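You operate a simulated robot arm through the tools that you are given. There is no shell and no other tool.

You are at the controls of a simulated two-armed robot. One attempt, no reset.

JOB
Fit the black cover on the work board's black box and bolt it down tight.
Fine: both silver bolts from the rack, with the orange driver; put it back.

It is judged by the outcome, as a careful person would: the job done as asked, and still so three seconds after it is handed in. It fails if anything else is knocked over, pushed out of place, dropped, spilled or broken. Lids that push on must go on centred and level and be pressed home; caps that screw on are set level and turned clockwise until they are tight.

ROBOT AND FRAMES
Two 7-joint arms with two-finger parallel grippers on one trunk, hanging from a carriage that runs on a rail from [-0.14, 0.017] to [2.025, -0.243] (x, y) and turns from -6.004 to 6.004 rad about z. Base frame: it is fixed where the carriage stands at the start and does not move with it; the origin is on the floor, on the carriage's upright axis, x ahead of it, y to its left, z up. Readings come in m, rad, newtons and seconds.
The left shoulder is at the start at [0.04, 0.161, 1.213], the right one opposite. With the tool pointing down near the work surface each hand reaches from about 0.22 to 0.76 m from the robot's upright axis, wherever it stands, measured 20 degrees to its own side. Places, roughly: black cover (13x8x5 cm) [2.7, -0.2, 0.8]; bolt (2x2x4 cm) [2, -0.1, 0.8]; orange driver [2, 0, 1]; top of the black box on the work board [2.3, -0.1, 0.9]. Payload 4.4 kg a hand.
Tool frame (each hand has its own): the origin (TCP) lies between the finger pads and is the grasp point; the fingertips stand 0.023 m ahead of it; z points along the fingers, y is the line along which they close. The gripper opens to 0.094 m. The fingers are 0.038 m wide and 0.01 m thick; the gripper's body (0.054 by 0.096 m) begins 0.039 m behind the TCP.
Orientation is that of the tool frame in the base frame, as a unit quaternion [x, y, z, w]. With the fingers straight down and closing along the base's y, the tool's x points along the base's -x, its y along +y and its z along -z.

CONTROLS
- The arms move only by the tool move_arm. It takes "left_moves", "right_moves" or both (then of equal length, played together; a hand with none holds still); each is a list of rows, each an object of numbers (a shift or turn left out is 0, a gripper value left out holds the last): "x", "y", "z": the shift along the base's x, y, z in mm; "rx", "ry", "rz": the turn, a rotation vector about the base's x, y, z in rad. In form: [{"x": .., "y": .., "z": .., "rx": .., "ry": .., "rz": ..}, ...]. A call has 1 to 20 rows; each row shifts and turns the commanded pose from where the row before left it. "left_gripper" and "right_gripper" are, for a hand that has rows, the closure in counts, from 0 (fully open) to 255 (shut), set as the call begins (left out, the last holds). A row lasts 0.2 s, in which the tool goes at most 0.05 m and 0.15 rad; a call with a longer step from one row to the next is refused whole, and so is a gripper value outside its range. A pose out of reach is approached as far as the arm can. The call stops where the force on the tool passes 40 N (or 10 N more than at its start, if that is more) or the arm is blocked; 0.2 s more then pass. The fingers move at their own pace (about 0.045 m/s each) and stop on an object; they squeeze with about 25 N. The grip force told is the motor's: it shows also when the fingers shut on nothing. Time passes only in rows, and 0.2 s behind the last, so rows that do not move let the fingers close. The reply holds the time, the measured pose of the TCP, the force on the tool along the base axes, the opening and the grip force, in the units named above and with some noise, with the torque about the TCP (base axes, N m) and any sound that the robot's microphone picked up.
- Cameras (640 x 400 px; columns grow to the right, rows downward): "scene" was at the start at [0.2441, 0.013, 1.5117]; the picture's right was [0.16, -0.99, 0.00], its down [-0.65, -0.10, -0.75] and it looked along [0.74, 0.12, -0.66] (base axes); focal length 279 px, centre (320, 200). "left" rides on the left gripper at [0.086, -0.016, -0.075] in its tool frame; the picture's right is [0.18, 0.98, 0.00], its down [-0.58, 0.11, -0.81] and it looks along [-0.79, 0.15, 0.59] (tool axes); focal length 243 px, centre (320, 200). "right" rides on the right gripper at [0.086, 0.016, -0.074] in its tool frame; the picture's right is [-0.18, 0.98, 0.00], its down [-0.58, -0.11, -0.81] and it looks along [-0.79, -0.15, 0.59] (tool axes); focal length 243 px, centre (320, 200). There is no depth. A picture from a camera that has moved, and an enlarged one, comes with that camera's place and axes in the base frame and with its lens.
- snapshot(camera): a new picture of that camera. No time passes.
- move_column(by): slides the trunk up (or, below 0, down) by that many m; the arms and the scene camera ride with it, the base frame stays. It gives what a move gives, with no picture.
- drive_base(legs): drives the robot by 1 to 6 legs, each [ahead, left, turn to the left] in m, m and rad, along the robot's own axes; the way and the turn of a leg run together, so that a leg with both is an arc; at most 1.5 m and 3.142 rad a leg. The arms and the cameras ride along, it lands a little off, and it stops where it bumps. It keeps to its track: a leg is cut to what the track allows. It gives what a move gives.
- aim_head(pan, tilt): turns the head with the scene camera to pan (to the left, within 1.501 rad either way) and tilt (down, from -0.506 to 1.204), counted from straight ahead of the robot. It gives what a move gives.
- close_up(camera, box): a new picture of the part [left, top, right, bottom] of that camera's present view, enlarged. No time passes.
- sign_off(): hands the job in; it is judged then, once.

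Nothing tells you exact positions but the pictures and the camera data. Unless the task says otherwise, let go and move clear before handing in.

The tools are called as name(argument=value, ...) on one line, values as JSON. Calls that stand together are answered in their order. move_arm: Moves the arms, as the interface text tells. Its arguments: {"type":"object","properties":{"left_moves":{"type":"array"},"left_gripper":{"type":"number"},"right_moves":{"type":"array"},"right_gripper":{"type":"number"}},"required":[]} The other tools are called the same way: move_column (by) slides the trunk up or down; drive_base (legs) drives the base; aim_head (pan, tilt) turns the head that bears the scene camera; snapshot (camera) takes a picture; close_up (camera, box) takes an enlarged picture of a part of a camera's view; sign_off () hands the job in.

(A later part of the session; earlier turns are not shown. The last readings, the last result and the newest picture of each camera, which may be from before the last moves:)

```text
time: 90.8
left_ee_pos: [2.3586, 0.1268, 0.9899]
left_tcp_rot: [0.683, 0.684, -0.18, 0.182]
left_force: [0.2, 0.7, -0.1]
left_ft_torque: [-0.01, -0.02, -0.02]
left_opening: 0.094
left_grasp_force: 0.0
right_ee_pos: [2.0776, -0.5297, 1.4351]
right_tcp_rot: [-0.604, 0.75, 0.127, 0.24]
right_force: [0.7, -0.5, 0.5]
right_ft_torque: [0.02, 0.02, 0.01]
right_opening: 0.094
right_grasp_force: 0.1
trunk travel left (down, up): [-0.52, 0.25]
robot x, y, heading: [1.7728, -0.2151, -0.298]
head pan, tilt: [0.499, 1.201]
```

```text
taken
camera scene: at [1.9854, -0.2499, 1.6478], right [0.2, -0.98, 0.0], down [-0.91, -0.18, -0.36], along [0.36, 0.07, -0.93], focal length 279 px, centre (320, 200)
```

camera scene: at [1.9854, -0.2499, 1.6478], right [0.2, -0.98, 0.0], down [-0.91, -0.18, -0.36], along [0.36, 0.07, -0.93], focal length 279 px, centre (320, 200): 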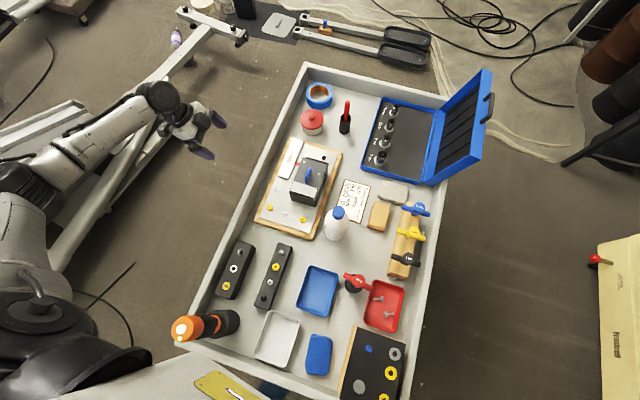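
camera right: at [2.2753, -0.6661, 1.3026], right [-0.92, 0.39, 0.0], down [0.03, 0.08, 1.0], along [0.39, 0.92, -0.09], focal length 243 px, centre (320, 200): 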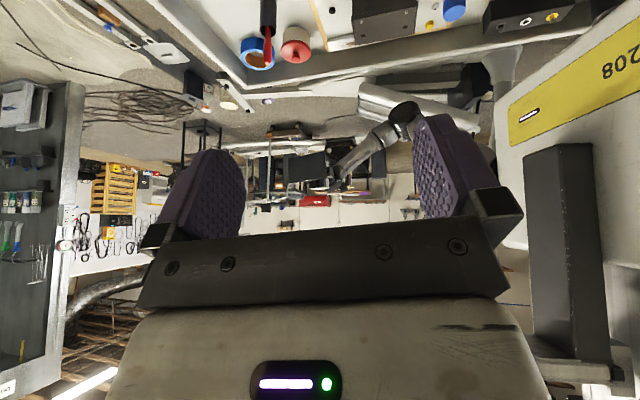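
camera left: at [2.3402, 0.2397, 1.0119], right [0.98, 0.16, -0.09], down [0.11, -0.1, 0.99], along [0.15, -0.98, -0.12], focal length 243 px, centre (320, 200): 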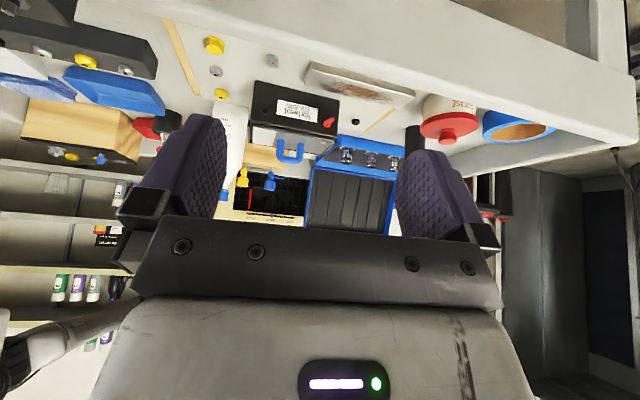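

close_up(camera="scene", box=[250, 240, 298, 312])

close_up(camera="scene", box=[260, 285, 284, 309])

close_up(camera="scene", box=[165, 300, 250, 360])

close_up(camera="scene", box=[215, 235, 260, 300])

```text
5.56 times, centred on (274, 276) of scene
camera zoom: at [1.9854, -0.2499, 1.6478], right [0.2, -0.98, 0.0], down [-0.91, -0.18, -0.36], along [0.36, 0.07, -0.93], focal length 1552 px, centre (576, -222)
```

zoom: 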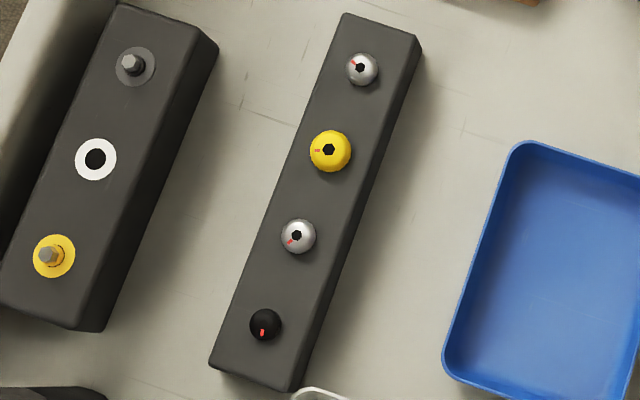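

```text
16.00 times, centred on (272, 297) of scene
camera zoom: at [1.9854, -0.2499, 1.6478], right [0.2, -0.98, 0.0], down [-0.91, -0.18, -0.36], along [0.36, 0.07, -0.93], focal length 4470 px, centre (1088, -1352)
```

zoom: 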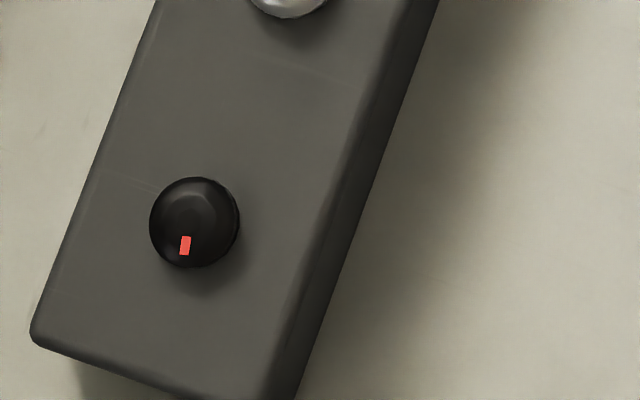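

```text
6.67 times, centred on (208, 330) of scene
camera zoom: at [1.9854, -0.2499, 1.6478], right [0.2, -0.98, 0.0], down [-0.91, -0.18, -0.36], along [0.36, 0.07, -0.93], focal length 1862 px, centre (1070, -667)
```

zoom: 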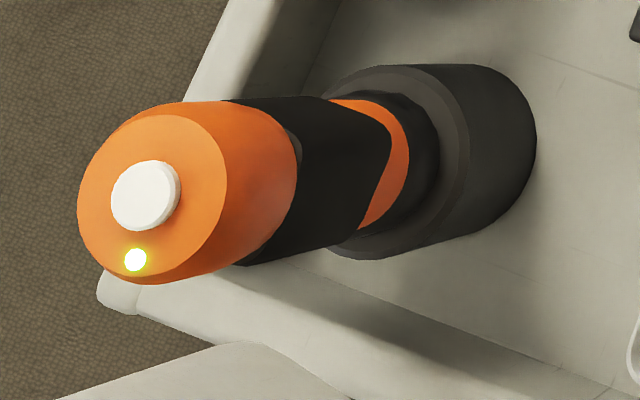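

```text
6.15 times, centred on (238, 268) of scene
camera zoom: at [1.9854, -0.2499, 1.6478], right [0.2, -0.98, 0.0], down [-0.91, -0.18, -0.36], along [0.36, 0.07, -0.93], focal length 1719 px, centre (828, -215)
```

zoom: 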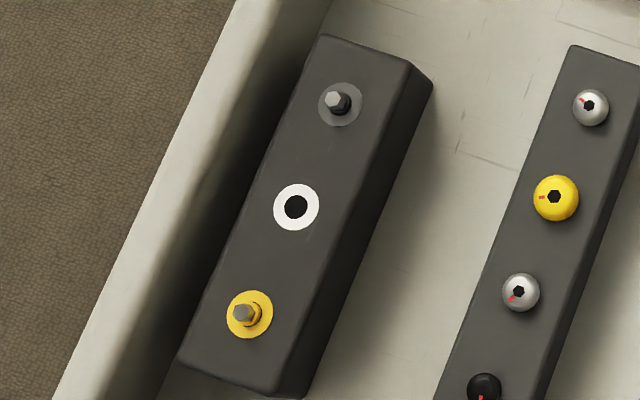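

The driver is a cordless one with a top button; its top is at ≈ [1.898, 0, 1.069]. Next I reposition the base a bit back with heading near 0, with the left hand raised.

move_arm(left_moves=[{"rx": 0.13, "z": 40}, {"rx": 0.13, "z": 40}, {"rx": 0.13, "z": 40}, {"rx": 0.13, "z": 40}, {"x": -25, "y": -35, "z": 20}, {"x": -25, "y": -35}, {"x": -25, "y": -35}, {}])

drive_base(legs=[[-0.0946, -0.0174, 0], [0, 0, 0.302]])

aim_head(pan=0.2, tilt=1.1)

snapshot(camera="scene")

```text
time: 92.6
left_ee_pos: [2.282, 0.0231, 1.1705]
left_tcp_rot: [0.707, 0.708, 0.002, 0.001]
left_force: [0.5, 0.2, -0.2]
left_ft_torque: [-0.01, 0.0, -0.01]
left_opening: 0.0942
left_grasp_force: 0.0
right_ee_pos: [2.0765, -0.5297, 1.4347]
right_tcp_rot: [-0.605, 0.749, 0.127, 0.238]
right_force: [-0.5, 0.8, 0.2]
right_ft_torque: [-0.01, -0.01, 0.0]
right_opening: 0.0941
right_grasp_force: 0.1
trunk travel left (down, up): [-0.52, 0.25]
robot x, y, heading: [1.7783, -0.2138, -0.301]
head pan, tilt: [0.499, 1.201]
```

```text
time: 94.7
left_ee_pos: [2.0947, 0.1724, 1.1696]
left_tcp_rot: [0.594, 0.805, 0.002, 0.0]
left_force: [0.1, 0.4, 0.1]
left_ft_torque: [0.0, 0.02, 0.02]
left_opening: 0.0939
left_grasp_force: 0.1
right_ee_pos: [2.0605, -0.4162, 1.4332]
right_tcp_rot: [0.71, -0.651, -0.161, -0.217]
right_force: [-0.5, 0.6, 0.0]
right_ft_torque: [-0.04, 0.01, 0.0]
right_opening: 0.094
right_grasp_force: 0.1
trunk travel left (down, up): [-0.52, 0.25]
robot x, y, heading: [1.681, -0.1989, -0.001]
head pan, tilt: [0.499, 1.201]
```

```text
time: 95.5
left_ee_pos: [2.094, 0.1723, 1.1709]
left_tcp_rot: [0.594, 0.804, 0.002, 0.0]
left_force: [0.0, 0.6, 0.1]
left_ft_torque: [0.0, 0.03, -0.02]
left_opening: 0.0941
left_grasp_force: 0.1
right_ee_pos: [2.0598, -0.4168, 1.4335]
right_tcp_rot: [0.71, -0.651, -0.161, -0.217]
right_force: [-0.1, -0.1, 0.6]
right_ft_torque: [0.01, 0.01, 0.02]
right_opening: 0.0939
right_grasp_force: 0.1
trunk travel left (down, up): [-0.52, 0.25]
robot x, y, heading: [1.6824, -0.2001, -0.004]
head pan, tilt: [0.201, 1.1]
```

```text
taken
camera scene: at [1.9034, -0.1902, 1.6537], right [0.2, -0.98, 0.0], down [-0.87, -0.17, -0.45], along [0.45, 0.09, -0.89], focal length 279 px, centre (320, 200)
```

scene: 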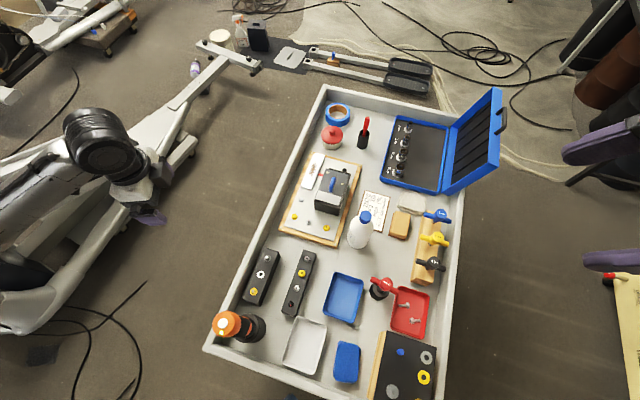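

close_up(camera="scene", box=[275, 240, 325, 320])

close_up(camera="scene", box=[310, 165, 360, 215])

close_up(camera="scene", box=[200, 290, 280, 350])

```text
5.00 times, centred on (300, 280) of scene
camera zoom: at [1.9034, -0.1902, 1.6537], right [0.2, -0.98, 0.0], down [-0.87, -0.17, -0.45], along [0.45, 0.09, -0.89], focal length 1397 px, centre (420, -200)
```

zoom: 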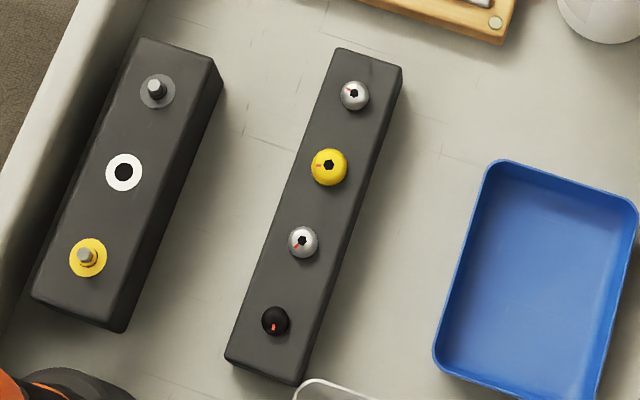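

```text
8.00 times, centred on (335, 190) of scene
camera zoom: at [1.9034, -0.1902, 1.6537], right [0.2, -0.98, 0.0], down [-0.87, -0.17, -0.45], along [0.45, 0.09, -0.89], focal length 2235 px, centre (200, 280)
```

zoom: 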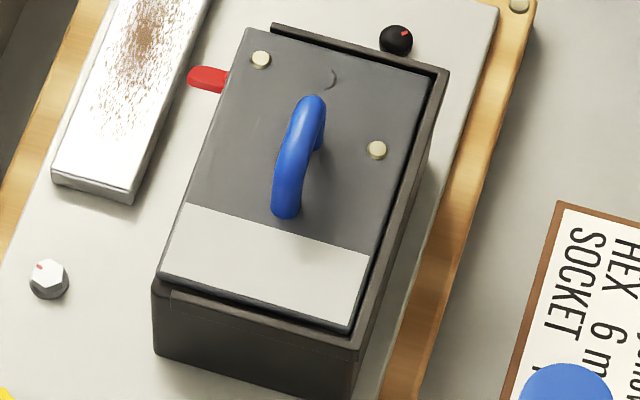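

```text
6.67 times, centred on (240, 320) of scene
camera zoom: at [1.9034, -0.1902, 1.6537], right [0.2, -0.98, 0.0], down [-0.87, -0.17, -0.45], along [0.45, 0.09, -0.89], focal length 1862 px, centre (853, -600)
```

zoom: 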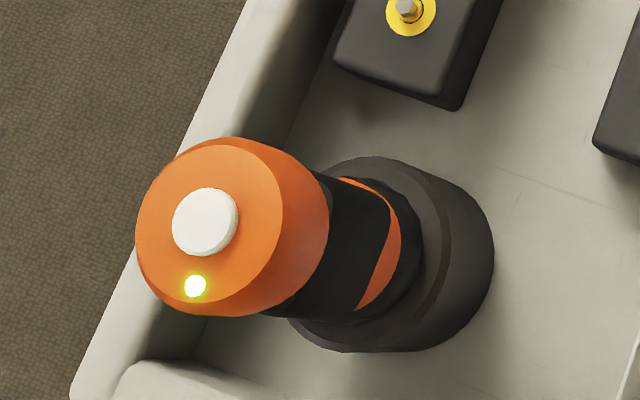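

Bolts: S1 ≈ [2.113, -0.108], S2 ≈ [2.024, -0.098], head tops ≈ 0.83. I bring the left hand above S1, aligned with the rack.

move_arm(left_moves=[{"x": 2.5, "y": -35, "rz": 0.1446}, {"x": 2.5, "y": -35, "rz": 0.1446}, {"x": 2.5, "y": -35, "rz": 0.1446}, {"x": 2.5, "y": -35, "rz": 0.1446}, {"x": 2.5, "y": -35, "rz": 0.1446}, {"x": 2.5, "y": -35, "rz": 0.1446}, {"x": 2.5, "y": -35, "rz": 0.1446}, {"x": 1.2, "y": -35.5, "rz": 0.1446}, {"z": -40}, {"z": -40}, {"z": -40}, {"z": -40}, {}])

snapshot(camera="left")

snapshot(camera="scene")

```text
time: 98.3
left_ee_pos: [2.1145, -0.1051, 1.0093]
left_tcp_rot: [0.058, 0.998, 0.001, -0.001]
left_force: [-0.4, -0.1, -1.0]
left_ft_torque: [0.0, 0.05, -0.03]
left_opening: 0.0941
left_grasp_force: 0.0
right_ee_pos: [2.0602, -0.4156, 1.4345]
right_tcp_rot: [0.709, -0.651, -0.161, -0.218]
right_force: [-0.1, 0.3, 0.7]
right_ft_torque: [-0.01, 0.0, 0.02]
right_opening: 0.0941
right_grasp_force: 0.0
trunk travel left (down, up): [-0.52, 0.25]
robot x, y, heading: [1.6851, -0.2037, -0.009]
head pan, tilt: [0.201, 1.1]
```

```text
taken
camera left: at [2.0267, -0.1128, 1.084], right [-0.07, 1.0, 0.0], down [0.59, 0.04, 0.81], along [0.8, 0.06, -0.59], focal length 243 px, centre (320, 200)
```

left: 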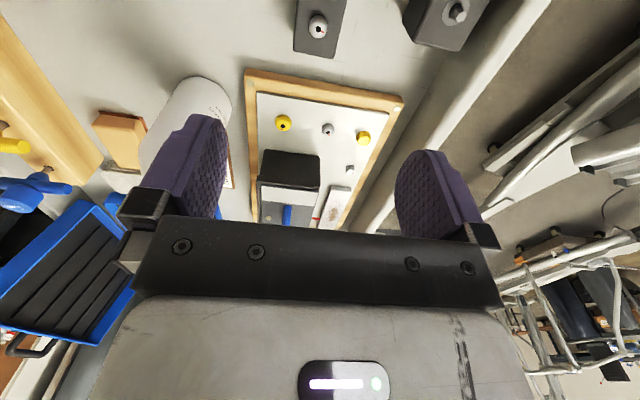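

```text
taken
camera scene: at [1.9036, -0.1902, 1.6538], right [0.19, -0.98, 0.0], down [-0.87, -0.17, -0.45], along [0.45, 0.09, -0.89], focal length 279 px, centre (320, 200)
```

scene: 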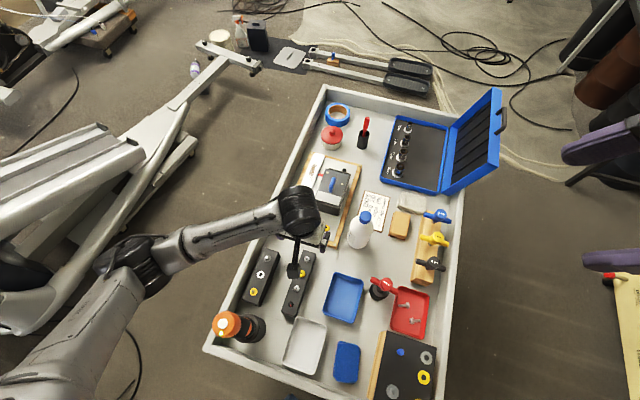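

move_arm(left_moves=[{"x": -1.5, "y": -2, "z": -45}, {"z": -45}, {"z": -42}, {}])

snapshot(camera="left")

close_up(camera="left", box=[260, 60, 380, 160])

close_up(camera="scene", box=[270, 220, 340, 290])

```text
time: 99.3
left_ee_pos: [2.1123, -0.1096, 0.8774]
left_tcp_rot: [0.058, 0.998, 0.002, 0.001]
left_force: [0.2, -0.3, -0.1]
left_ft_torque: [0.02, -0.02, 0.02]
left_opening: 0.0942
left_grasp_force: 0.0
right_ee_pos: [2.0611, -0.4173, 1.4343]
right_tcp_rot: [0.709, -0.651, -0.162, -0.217]
right_force: [-0.9, -0.4, 1.2]
right_ft_torque: [0.0, -0.02, -0.04]
right_opening: 0.0938
right_grasp_force: 0.0
trunk travel left (down, up): [-0.52, 0.25]
robot x, y, heading: [1.6816, -0.1999, 0.004]
head pan, tilt: [0.201, 1.1]
```

```text
taken
camera left: at [2.0237, -0.116, 0.9519], right [-0.07, 1.0, 0.0], down [0.59, 0.04, 0.81], along [0.8, 0.06, -0.59], focal length 243 px, centre (320, 200)
```

left: 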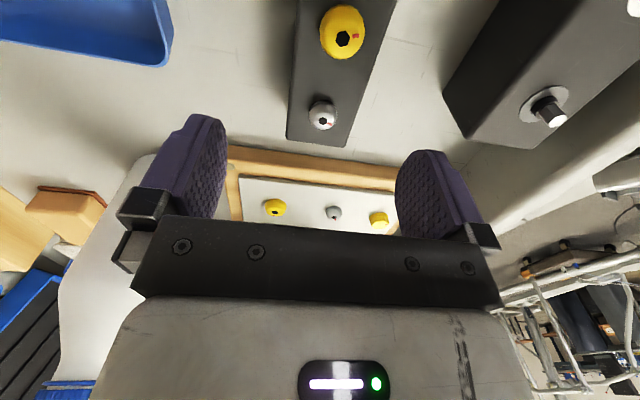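

```text
4.00 times, centred on (320, 110) of left
camera zoom: at [2.0237, -0.116, 0.9519], right [-0.07, 1.0, 0.0], down [0.59, 0.04, 0.81], along [0.8, 0.06, -0.59], focal length 970 px, centre (320, 560)
```

zoom: 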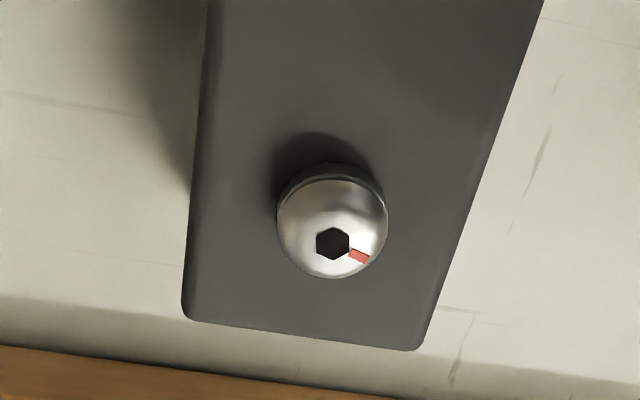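

```text
5.71 times, centred on (305, 255) of scene
camera zoom: at [1.9036, -0.1901, 1.6538], right [0.19, -0.98, 0.0], down [-0.87, -0.17, -0.45], along [0.45, 0.09, -0.89], focal length 1596 px, centre (406, -114)
```

zoom: 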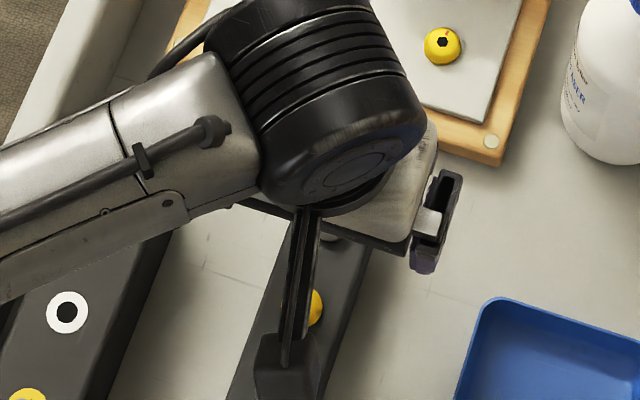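

The wrist view shows the bolt with hex socket and red mark, nearly centred. I'll narrow the fingers, feel for the rack top gently, then grip the head.

move_arm(left_moves=[{"x": -1.5, "y": 1.5}, {}, {}, {"z": -10}, {"z": -8}, {}], left_gripper=155)

close_up(camera="left", box=[220, 60, 420, 220])

```text
time: 100.7
left_ee_pos: [2.1096, -0.1086, 0.8619]
left_tcp_rot: [0.059, 0.998, 0.002, -0.001]
left_force: [-0.1, 1.0, -0.4]
left_ft_torque: [0.0, 0.0, -0.01]
left_opening: 0.0367
left_grasp_force: 0.1
right_ee_pos: [2.0599, -0.4155, 1.4349]
right_tcp_rot: [0.709, -0.651, -0.161, -0.218]
right_force: [-0.5, 0.0, 0.9]
right_ft_torque: [0.0, 0.02, 0.0]
right_opening: 0.0941
right_grasp_force: 0.1
trunk travel left (down, up): [-0.52, 0.25]
robot x, y, heading: [1.6803, -0.201, -0.008]
head pan, tilt: [0.201, 1.1]
```

```text
2.50 times, centred on (320, 140) of left
camera zoom: at [2.0216, -0.1148, 0.9347], right [-0.07, 1.0, 0.0], down [0.59, 0.04, 0.81], along [0.8, 0.06, -0.59], focal length 606 px, centre (320, 350)
```

zoom: 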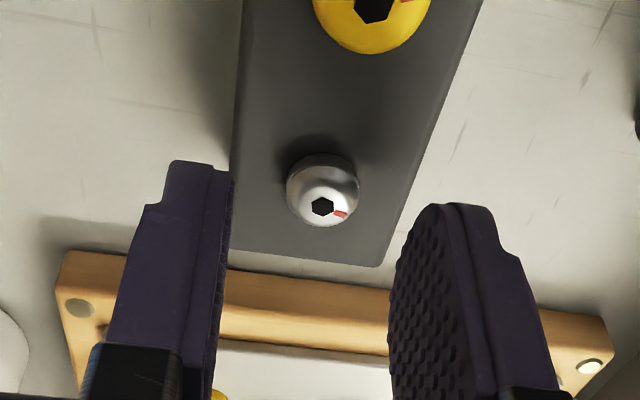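

move_arm(left_moves=[{"z": -5}, {"z": -4}, {}], left_gripper=165)

move_arm(left_moves=[{"z": -2}, {"z": -2}, {}])

move_arm(left_moves=[{"z": -2}, {"z": -2}, {}])

close_up(camera="left", box=[220, 60, 420, 220])

```text
time: 101.5
left_ee_pos: [2.1099, -0.1094, 0.8497]
left_tcp_rot: [0.058, 0.998, 0.002, -0.001]
left_force: [-0.5, -0.5, 0.8]
left_ft_torque: [0.03, 0.0, 0.0]
left_opening: 0.0331
left_grasp_force: 0.0
right_ee_pos: [2.0598, -0.4171, 1.4335]
right_tcp_rot: [0.709, -0.651, -0.162, -0.217]
right_force: [0.3, -0.2, -0.9]
right_ft_torque: [0.02, -0.01, 0.0]
right_opening: 0.094
right_grasp_force: 0.0
trunk travel left (down, up): [-0.52, 0.25]
robot x, y, heading: [1.6858, -0.1987, -0.006]
head pan, tilt: [0.201, 1.1]
```

```text
time: 102.3
left_ee_pos: [2.109, -0.11, 0.8462]
left_tcp_rot: [0.058, 0.998, 0.002, -0.001]
left_force: [-0.5, 1.2, 0.3]
left_ft_torque: [0.02, 0.0, -0.01]
left_opening: 0.0332
left_grasp_force: 0.1
right_ee_pos: [2.0595, -0.4164, 1.4347]
right_tcp_rot: [0.709, -0.651, -0.16, -0.218]
right_force: [-0.3, -0.5, 0.5]
right_ft_torque: [0.02, -0.03, 0.01]
right_opening: 0.0942
right_grasp_force: 0.1
trunk travel left (down, up): [-0.52, 0.25]
robot x, y, heading: [1.6792, -0.2042, -0.001]
head pan, tilt: [0.201, 1.1]
```

```text
time: 103.1
left_ee_pos: [2.1095, -0.108, 0.8439]
left_tcp_rot: [0.058, 0.998, 0.002, -0.001]
left_force: [0.7, -0.4, 0.3]
left_ft_torque: [0.02, -0.01, -0.03]
left_opening: 0.0331
left_grasp_force: 0.1
right_ee_pos: [2.0601, -0.4168, 1.4351]
right_tcp_rot: [0.709, -0.651, -0.161, -0.217]
right_force: [0.2, 0.5, -0.4]
right_ft_torque: [0.0, 0.0, -0.01]
right_opening: 0.0938
right_grasp_force: 0.1
trunk travel left (down, up): [-0.52, 0.25]
robot x, y, heading: [1.6799, -0.2005, -0.005]
head pan, tilt: [0.201, 1.1]
```

```text
2.50 times, centred on (320, 140) of left
camera zoom: at [2.0212, -0.115, 0.9186], right [-0.07, 1.0, 0.0], down [0.59, 0.04, 0.81], along [0.8, 0.06, -0.59], focal length 606 px, centre (320, 350)
```

zoom: 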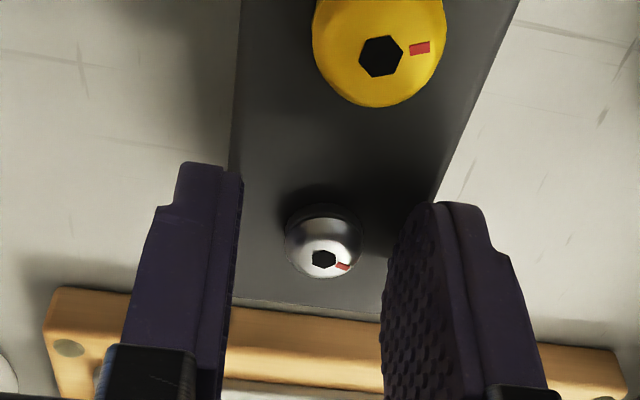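

move_arm(left_moves=[{"z": -2}, {"z": -2}, {}])

move_arm(left_moves=[{"z": -2}, {"z": -2}, {}])

close_up(camera="left", box=[220, 60, 420, 220])

```text
time: 103.9
left_ee_pos: [2.1102, -0.1084, 0.841]
left_tcp_rot: [0.058, 0.998, 0.0, 0.0]
left_force: [-12.8, 2.0, 36.8]
left_ft_torque: [-0.6, 0.49, 0.06]
left_opening: 0.0325
left_grasp_force: 0.0
right_ee_pos: [2.0596, -0.4155, 1.435]
right_tcp_rot: [0.709, -0.651, -0.162, -0.217]
right_force: [-0.4, 0.3, 0.0]
right_ft_torque: [-0.02, 0.03, -0.01]
right_opening: 0.094
right_grasp_force: 0.0
trunk travel left (down, up): [-0.52, 0.25]
robot x, y, heading: [1.6847, -0.203, -0.009]
head pan, tilt: [0.201, 1.1]
```

```text
time: 104.3
left_ee_pos: [2.1104, -0.1083, 0.8421]
left_tcp_rot: [0.059, 0.998, 0.0, 0.0]
left_force: [-8.5, 3.6, 19.0]
left_ft_torque: [0.07, 0.54, 0.01]
left_opening: 0.0317
left_grasp_force: 0.0
right_ee_pos: [2.0593, -0.4149, 1.4339]
right_tcp_rot: [0.709, -0.651, -0.162, -0.217]
right_force: [0.1, 0.3, 0.1]
right_ft_torque: [-0.02, 0.01, 0.0]
right_opening: 0.0942
right_grasp_force: 0.0
trunk travel left (down, up): [-0.52, 0.25]
robot x, y, heading: [1.6794, -0.1984, -0.007]
head pan, tilt: [0.201, 1.1]
stopped in row 1 (left hand): the force on the tool passed its limit at 55 N (the readings are from after the stop); the commanded pose is now the measured one
```

```text
2.50 times, centred on (320, 140) of left
camera zoom: at [2.0214, -0.1146, 0.916], right [-0.07, 1.0, 0.0], down [0.59, 0.04, 0.81], along [0.8, 0.05, -0.59], focal length 606 px, centre (320, 350)
```

zoom: 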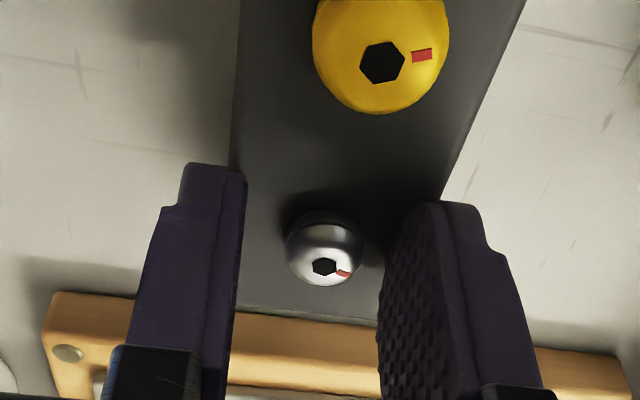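

Contact at TCP 0.842 gives the rack top ≈ 0.819. I lift 2 mm and grip the bolt head.

move_arm(left_moves=[{"y": 1, "z": 2.5}, {}])

move_arm(left_moves=[{}, {}, {}, {}], left_gripper=255)

move_arm(left_moves=[{"z": 8}, {"z": 15}, {"z": 25}, {"z": 40}, {"z": 40}, {}])

snapshot(camera="left")

close_up(camera="scene", box=[260, 220, 350, 310])

```text
time: 104.9
left_ee_pos: [2.1105, -0.1096, 0.8419]
left_tcp_rot: [0.058, 0.998, -0.001, 0.0]
left_force: [0.1, 0.3, 0.3]
left_ft_torque: [0.0, 0.03, 0.04]
left_opening: 0.0329
left_grasp_force: 0.1
right_ee_pos: [2.0602, -0.4171, 1.4337]
right_tcp_rot: [0.709, -0.651, -0.161, -0.217]
right_force: [-0.8, -0.4, -0.2]
right_ft_torque: [0.0, 0.01, 0.01]
right_opening: 0.0941
right_grasp_force: 0.0
trunk travel left (down, up): [-0.52, 0.25]
robot x, y, heading: [1.6808, -0.2009, -0.006]
head pan, tilt: [0.201, 1.1]
```

```text
time: 105.9
left_ee_pos: [2.1099, -0.1072, 0.8424]
left_tcp_rot: [0.058, 0.998, 0.0, 0.0]
left_force: [0.8, 4.8, 0.0]
left_ft_torque: [0.08, 0.03, -0.02]
left_opening: 0.015
left_grasp_force: 17.7
right_ee_pos: [2.06, -0.4153, 1.4333]
right_tcp_rot: [0.709, -0.651, -0.161, -0.218]
right_force: [-0.5, 0.4, 0.5]
right_ft_torque: [-0.01, 0.0, 0.01]
right_opening: 0.0943
right_grasp_force: 0.1
trunk travel left (down, up): [-0.52, 0.25]
robot x, y, heading: [1.6798, -0.2041, -0.007]
head pan, tilt: [0.201, 1.1]
```

```text
time: 107.3
left_ee_pos: [2.1082, -0.1058, 0.9711]
left_tcp_rot: [0.059, 0.998, 0.0, 0.0]
left_force: [0.0, -0.2, -0.7]
left_ft_torque: [-0.01, 0.01, 0.05]
left_opening: 0.0151
left_grasp_force: 18.4
right_ee_pos: [2.0601, -0.4169, 1.4342]
right_tcp_rot: [0.709, -0.651, -0.162, -0.218]
right_force: [0.1, 0.2, 0.3]
right_ft_torque: [0.01, 0.0, -0.01]
right_opening: 0.094
right_grasp_force: 0.0
trunk travel left (down, up): [-0.52, 0.25]
robot x, y, heading: [1.6827, -0.2051, -0.004]
head pan, tilt: [0.201, 1.1]
```

```text
taken
camera left: at [2.02, -0.1119, 1.0465], right [-0.07, 1.0, 0.0], down [0.59, 0.04, 0.81], along [0.8, 0.05, -0.59], focal length 243 px, centre (320, 200)
```

left: 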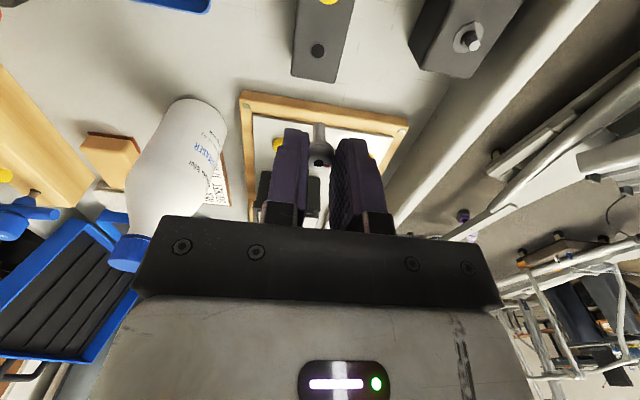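

```text
4.44 times, centred on (305, 265) of scene
camera zoom: at [1.9032, -0.1902, 1.6537], right [0.19, -0.98, 0.0], down [-0.87, -0.17, -0.45], along [0.45, 0.09, -0.89], focal length 1242 px, centre (387, -89)
```

zoom: 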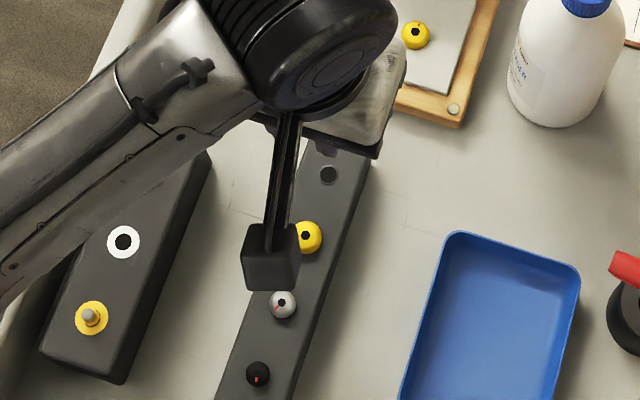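

The bolt is out of the rack. A look at it in the grip:

close_up(camera="left", box=[270, 110, 370, 190])

close_up(camera="left", box=[295, 120, 345, 170])

```text
5.00 times, centred on (320, 150) of left
camera zoom: at [2.02, -0.1119, 1.0465], right [-0.07, 1.0, 0.0], down [0.59, 0.04, 0.81], along [0.8, 0.05, -0.59], focal length 1213 px, centre (320, 450)
```

zoom: 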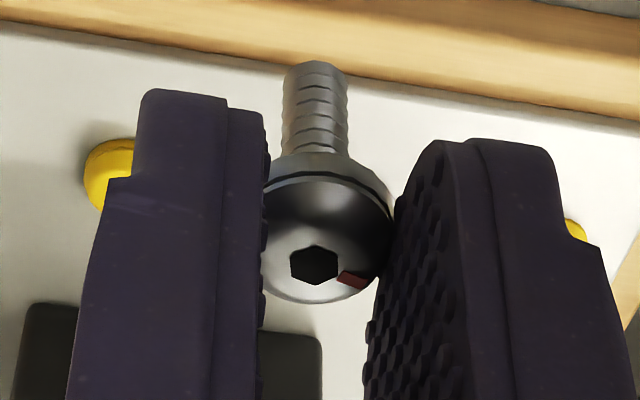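

```text
8.00 times, centred on (320, 145) of left
camera zoom: at [2.02, -0.1119, 1.0465], right [-0.07, 1.0, 0.0], down [0.59, 0.04, 0.81], along [0.8, 0.05, -0.59], focal length 1941 px, centre (320, 640)
```

zoom: 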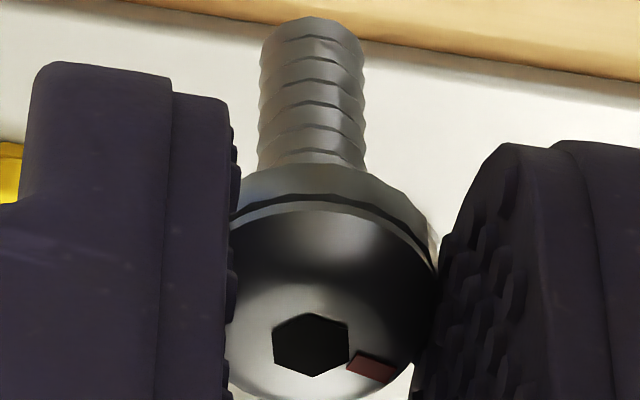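

Bolt is held straight, threaded shank down. I raise it, drive forward 0.12 m and bring it above the far boss A.

move_arm(left_moves=[{"z": 40}, {"z": 40}, {"z": 20}, {}])

drive_base(legs=[[0.12, -0.014, 0]])

snapshot(camera="scene")

```text
time: 108.3
left_ee_pos: [2.1106, -0.1078, 1.0707]
left_tcp_rot: [0.058, 0.998, 0.0, 0.0]
left_force: [-0.4, -0.3, -0.4]
left_ft_torque: [-0.04, -0.01, 0.0]
left_opening: 0.015
left_grasp_force: 18.2
right_ee_pos: [2.0598, -0.4164, 1.434]
right_tcp_rot: [0.709, -0.652, -0.161, -0.218]
right_force: [0.3, -0.3, -0.2]
right_ft_torque: [-0.05, 0.01, 0.0]
right_opening: 0.0943
right_grasp_force: 0.0
trunk travel left (down, up): [-0.52, 0.25]
robot x, y, heading: [1.6797, -0.199, -0.002]
head pan, tilt: [0.201, 1.1]
```

```text
time: 109.5
left_ee_pos: [2.2284, -0.1225, 1.0702]
left_tcp_rot: [0.06, 0.998, 0.0, 0.001]
left_force: [0.8, 0.7, -0.1]
left_ft_torque: [-0.01, 0.02, 0.01]
left_opening: 0.0151
left_grasp_force: 18.1
right_ee_pos: [2.178, -0.4301, 1.4342]
right_tcp_rot: [0.709, -0.651, -0.161, -0.218]
right_force: [0.4, 0.0, -0.1]
right_ft_torque: [0.0, -0.02, 0.02]
right_opening: 0.094
right_grasp_force: 0.1
trunk travel left (down, up): [-0.52, 0.25]
robot x, y, heading: [1.7965, -0.2156, -0.005]
head pan, tilt: [0.201, 1.1]
```

```text
taken
camera scene: at [2.0211, -0.2043, 1.6539], right [0.19, -0.98, 0.0], down [-0.87, -0.17, -0.45], along [0.45, 0.09, -0.89], focal length 279 px, centre (320, 200)
```

scene: 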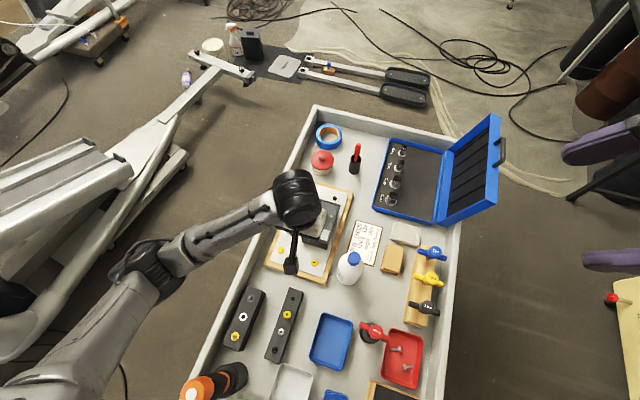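

move_arm(left_moves=[{"x": 40.6, "y": -5}, {"x": 40.6, "y": -5}, {"x": 40.6, "y": -5}, {"x": 40.6, "y": -4.5}, {"z": -40}, {"z": -40}, {}])

snapshot(camera="left")

close_up(camera="left", box=[230, 40, 410, 190])

close_up(camera="scene", box=[280, 180, 360, 260])

```text
time: 111.1
left_ee_pos: [2.3899, -0.1435, 0.9879]
left_tcp_rot: [0.059, 0.998, 0.0, 0.001]
left_force: [0.9, -0.9, -0.5]
left_ft_torque: [0.0, -0.02, 0.03]
left_opening: 0.0154
left_grasp_force: 18.3
right_ee_pos: [2.1776, -0.4292, 1.4335]
right_tcp_rot: [0.709, -0.651, -0.161, -0.217]
right_force: [-0.9, -0.7, 0.4]
right_ft_torque: [-0.01, -0.02, -0.02]
right_opening: 0.0938
right_grasp_force: 0.1
trunk travel left (down, up): [-0.52, 0.25]
robot x, y, heading: [1.7974, -0.216, -0.007]
head pan, tilt: [0.201, 1.1]
```

```text
taken
camera left: at [2.3019, -0.1493, 1.0632], right [-0.07, 1.0, 0.0], down [0.59, 0.04, 0.81], along [0.81, 0.05, -0.59], focal length 243 px, centre (320, 200)
```

left: 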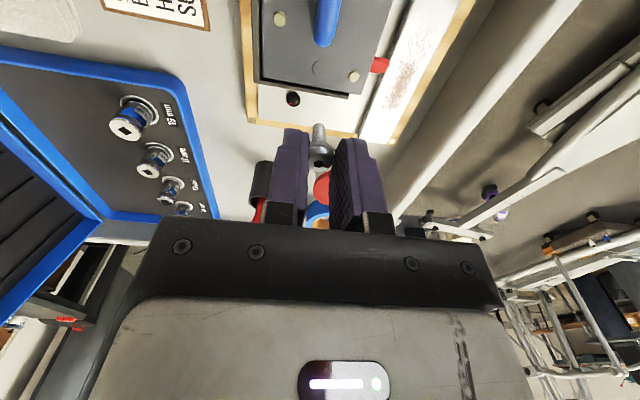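

```text
2.67 times, centred on (320, 115) of left
camera zoom: at [2.3019, -0.1493, 1.0632], right [-0.07, 1.0, 0.0], down [0.59, 0.04, 0.81], along [0.81, 0.05, -0.59], focal length 647 px, centre (320, 427)
```

zoom: 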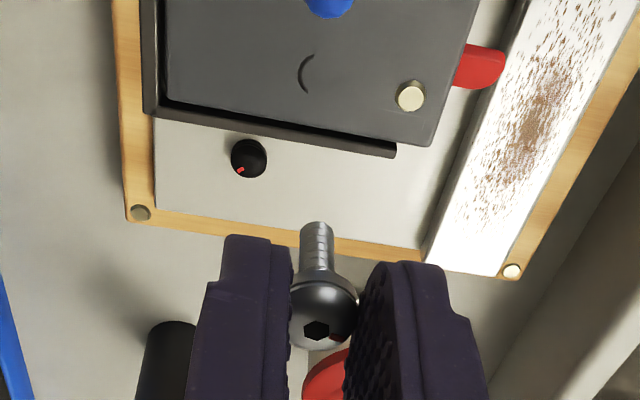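

```text
5.00 times, centred on (320, 220) of scene
camera zoom: at [2.0207, -0.2043, 1.6538], right [0.19, -0.98, 0.0], down [-0.87, -0.17, -0.45], along [0.45, 0.09, -0.89], focal length 1397 px, centre (320, 100)
```

zoom: 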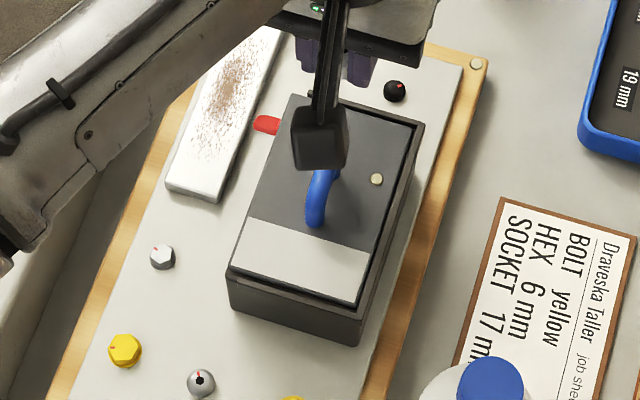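

Boss A's ring shows at ≈ [2.392, -0.143]. I align the bolt and lower it gently.

move_arm(left_moves=[{"x": 2.3, "z": -20}, {"z": -20}, {"z": -15}, {}])

close_up(camera="left", box=[260, 70, 380, 190])

```text
time: 112.1
left_ee_pos: [2.3948, -0.1431, 0.9344]
left_tcp_rot: [0.059, 0.998, 0.0, 0.001]
left_force: [0.4, 0.2, 0.0]
left_ft_torque: [0.01, 0.0, 0.01]
left_opening: 0.015
left_grasp_force: 17.9
right_ee_pos: [2.1784, -0.4296, 1.4335]
right_tcp_rot: [0.709, -0.651, -0.161, -0.218]
right_force: [-0.5, 0.3, -0.4]
right_ft_torque: [0.0, -0.01, -0.01]
right_opening: 0.0941
right_grasp_force: 0.0
trunk travel left (down, up): [-0.52, 0.25]
robot x, y, heading: [1.7996, -0.2168, -0.008]
head pan, tilt: [0.201, 1.1]
```

```text
3.33 times, centred on (320, 130) of left
camera zoom: at [2.3052, -0.1492, 1.0085], right [-0.07, 1.0, 0.0], down [0.59, 0.04, 0.81], along [0.81, 0.05, -0.59], focal length 809 px, centre (320, 433)
```

zoom: 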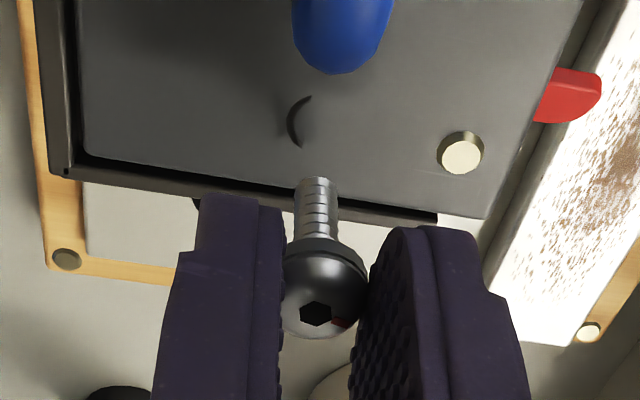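

move_arm(left_moves=[{"x": 2.3, "z": -8}, {"z": -5}, {}])

close_up(camera="left", box=[280, 80, 370, 180])

```text
time: 112.9
left_ee_pos: [2.3957, -0.144, 0.9236]
left_tcp_rot: [0.059, 0.998, 0.0, 0.001]
left_force: [-3.1, 0.9, 14.1]
left_ft_torque: [0.04, 0.11, 0.03]
left_opening: 0.0149
left_grasp_force: 17.7
right_ee_pos: [2.1777, -0.4297, 1.434]
right_tcp_rot: [0.709, -0.651, -0.16, -0.217]
right_force: [-0.2, -0.4, -0.1]
right_ft_torque: [0.01, 0.0, -0.02]
right_opening: 0.0937
right_grasp_force: 0.0
trunk travel left (down, up): [-0.52, 0.25]
robot x, y, heading: [1.7964, -0.2174, -0.009]
head pan, tilt: [0.201, 1.1]
```

```text
4.00 times, centred on (325, 130) of left
camera zoom: at [2.3077, -0.1493, 0.9977], right [-0.07, 1.0, 0.0], down [0.59, 0.04, 0.81], along [0.81, 0.05, -0.59], focal length 970 px, centre (300, 480)
```

zoom: 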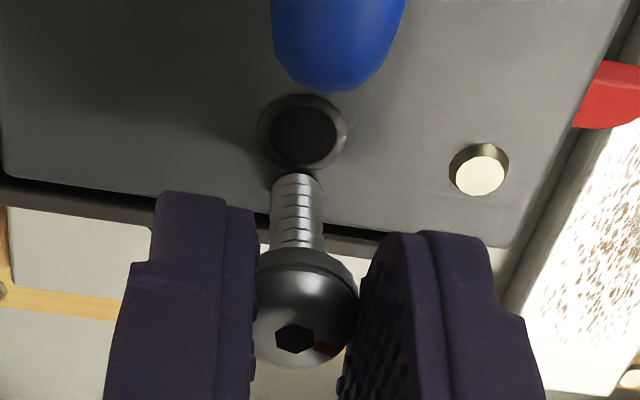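

close_up(camera="scene", box=[300, 180, 350, 230])

close_up(camera="right", box=[0, 0, 640, 400])

close_up(camera="left", box=[300, 100, 345, 145])

```text
8.00 times, centred on (325, 205) of scene
camera zoom: at [2.021, -0.2042, 1.6541], right [0.19, -0.98, 0.0], down [-0.87, -0.17, -0.45], along [0.45, 0.09, -0.89], focal length 2235 px, centre (280, 160)
```

zoom: 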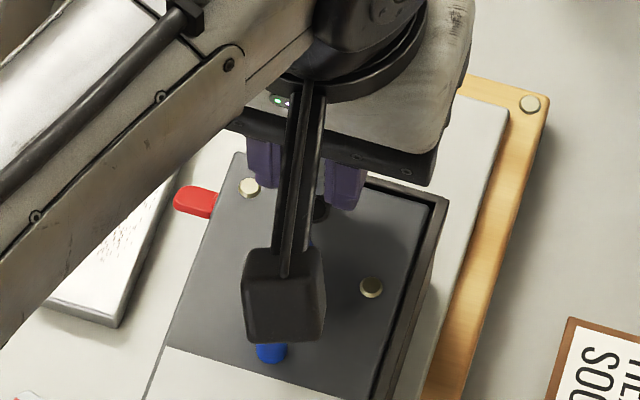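

```text
1.00 times, centred on (320, 200) of right (not enlarged: the box is as wide or as high as the picture)
camera zoom: at [2.166, -0.5443, 1.4522], right [-0.99, 0.1, 0.0], down [0.01, 0.08, 1.0], along [0.1, 0.99, -0.08], focal length 243 px, centre (320, 200)
```

zoom: 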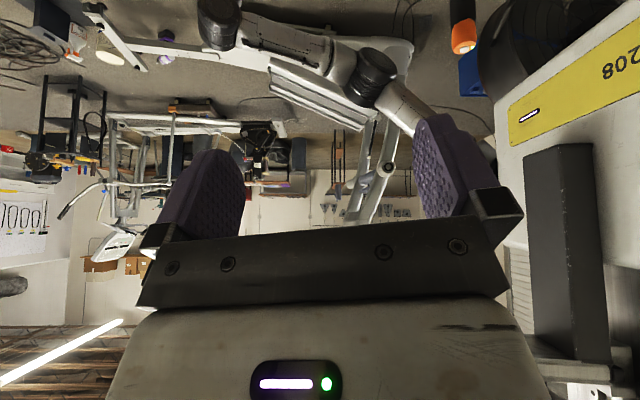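

```text
8.89 times, centred on (322, 122) of left
camera zoom: at [2.3077, -0.1493, 0.9977], right [-0.07, 1.0, 0.0], down [0.59, 0.04, 0.81], along [0.81, 0.05, -0.59], focal length 2157 px, centre (298, 889)
```

zoom: 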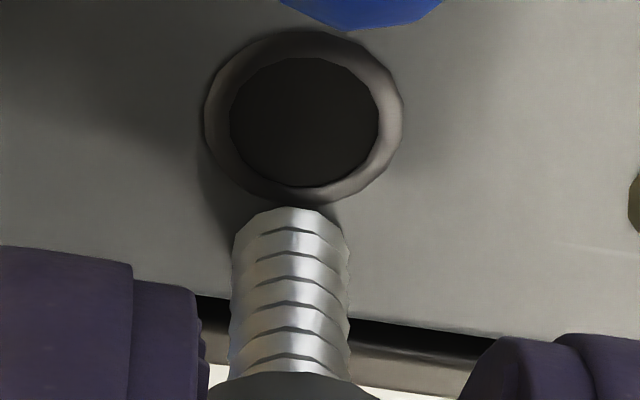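

The bolt seems tilted in the grip (tip pushed toward +x), touching the plate beyond the boss. I back off upward and use the right camera for a side view.

move_arm(left_moves=[{"z": 20}, {"z": 20}, {}, {}, {}, {}, {}], right_moves=[{"rx": -0.136, "ry": 0.014}, {"rx": -0.136, "ry": 0.014}, {"rx": -0.136, "ry": 0.014}, {"z": -45}, {"z": -45}, {"z": -45}, {"z": -45}])

snapshot(camera="right")

```text
time: 114.5
left_ee_pos: [2.3957, -0.1412, 0.9607]
left_tcp_rot: [0.059, 0.998, 0.0, -0.001]
left_force: [-1.3, 0.4, 0.9]
left_ft_torque: [-0.01, -0.01, 0.02]
left_opening: 0.015
left_grasp_force: 17.6
right_ee_pos: [2.1766, -0.4289, 1.2537]
right_tcp_rot: [0.735, -0.674, -0.041, -0.056]
right_force: [0.0, 0.2, -0.9]
right_ft_torque: [-0.01, -0.01, 0.0]
right_opening: 0.0939
right_grasp_force: 0.1
trunk travel left (down, up): [-0.52, 0.25]
robot x, y, heading: [1.7948, -0.2124, -0.008]
head pan, tilt: [0.201, 1.1]
```

```text
taken
camera right: at [2.167, -0.527, 1.3153], right [-0.99, 0.1, 0.0], down [0.05, 0.47, 0.88], along [0.09, 0.88, -0.47], focal length 243 px, centre (320, 200)
```

right: 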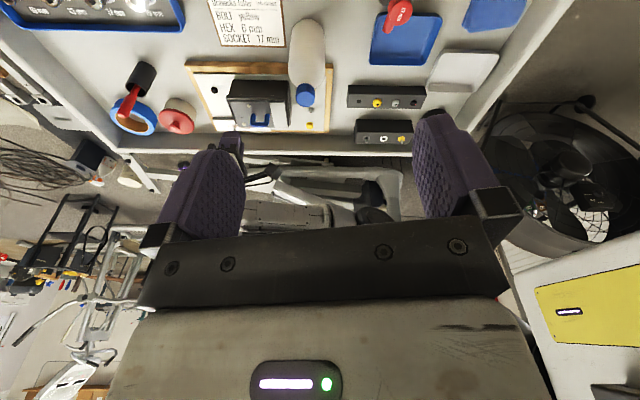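

close_up(camera="right", box=[200, 80, 310, 170])

move_arm(right_moves=[{"x": 35}, {"x": 35}, {"x": 35}, {"x": 35}, {"z": -40}, {"z": -40}, {}])

snapshot(camera="right")

```text
4.44 times, centred on (255, 125) of right
camera zoom: at [2.167, -0.527, 1.3153], right [-0.99, 0.1, 0.0], down [0.05, 0.47, 0.88], along [0.09, 0.88, -0.47], focal length 1078 px, centre (609, 533)
```

zoom: 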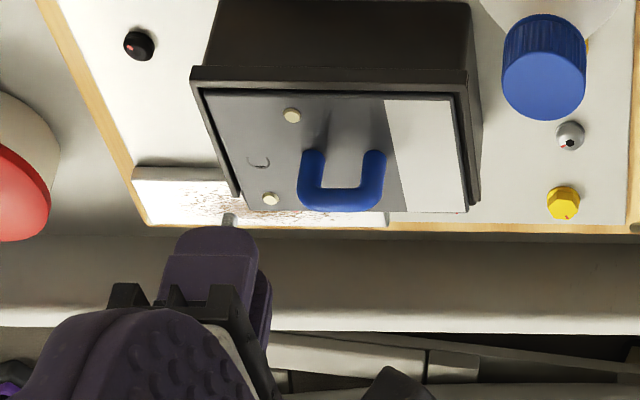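

```text
time: 116.1
left_ee_pos: [2.396, -0.1415, 0.9619]
left_tcp_rot: [0.06, 0.998, 0.001, 0.001]
left_force: [-0.4, -0.5, 0.6]
left_ft_torque: [-0.01, -0.04, 0.04]
left_opening: 0.0151
left_grasp_force: 17.9
right_ee_pos: [2.3172, -0.4306, 1.174]
right_tcp_rot: [0.735, -0.675, -0.04, -0.055]
right_force: [0.2, 0.4, 0.5]
right_ft_torque: [-0.02, 0.01, -0.03]
right_opening: 0.094
right_grasp_force: 0.1
trunk travel left (down, up): [-0.52, 0.25]
robot x, y, heading: [1.7957, -0.2149, -0.003]
head pan, tilt: [0.201, 1.1]
```

```text
taken
camera right: at [2.3078, -0.5288, 1.2358], right [-0.99, 0.1, 0.0], down [0.05, 0.47, 0.88], along [0.09, 0.88, -0.47], focal length 243 px, centre (320, 200)
```

right: 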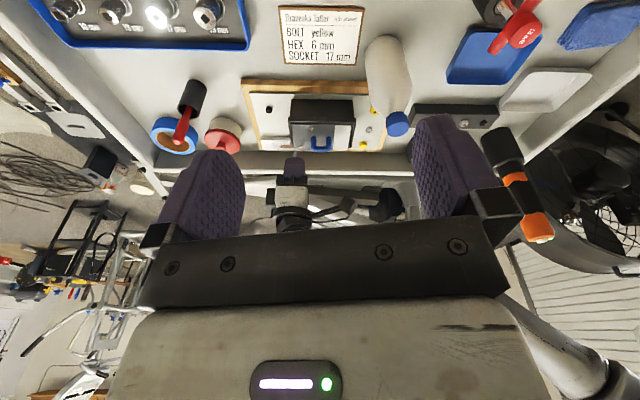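

close_up(camera="right", box=[260, 110, 340, 190])

close_up(camera="right", box=[285, 90, 360, 155])

```text
5.00 times, centred on (300, 150) of right
camera zoom: at [2.3078, -0.5288, 1.2358], right [-0.99, 0.1, 0.0], down [0.05, 0.47, 0.88], along [0.09, 0.88, -0.47], focal length 1213 px, centre (420, 450)
```

zoom: 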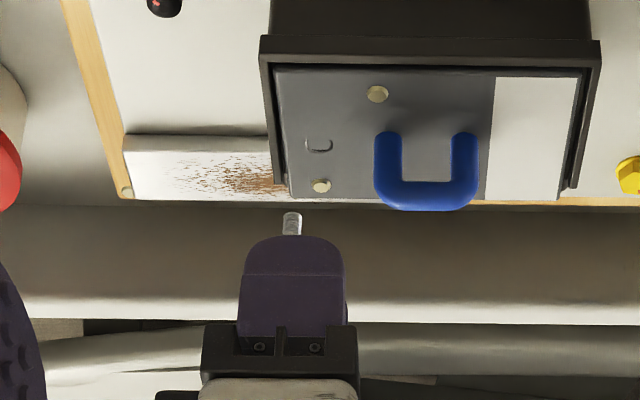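

```text
6.15 times, centred on (322, 122) of right
camera zoom: at [2.3078, -0.5288, 1.2358], right [-0.99, 0.1, 0.0], down [0.05, 0.47, 0.88], along [0.09, 0.88, -0.47], focal length 1493 px, centre (305, 677)
```

zoom: 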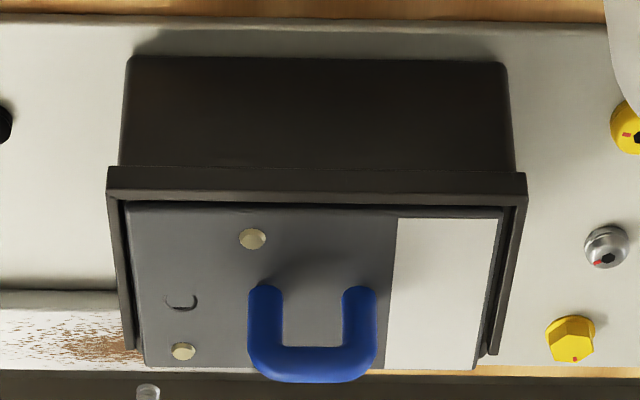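

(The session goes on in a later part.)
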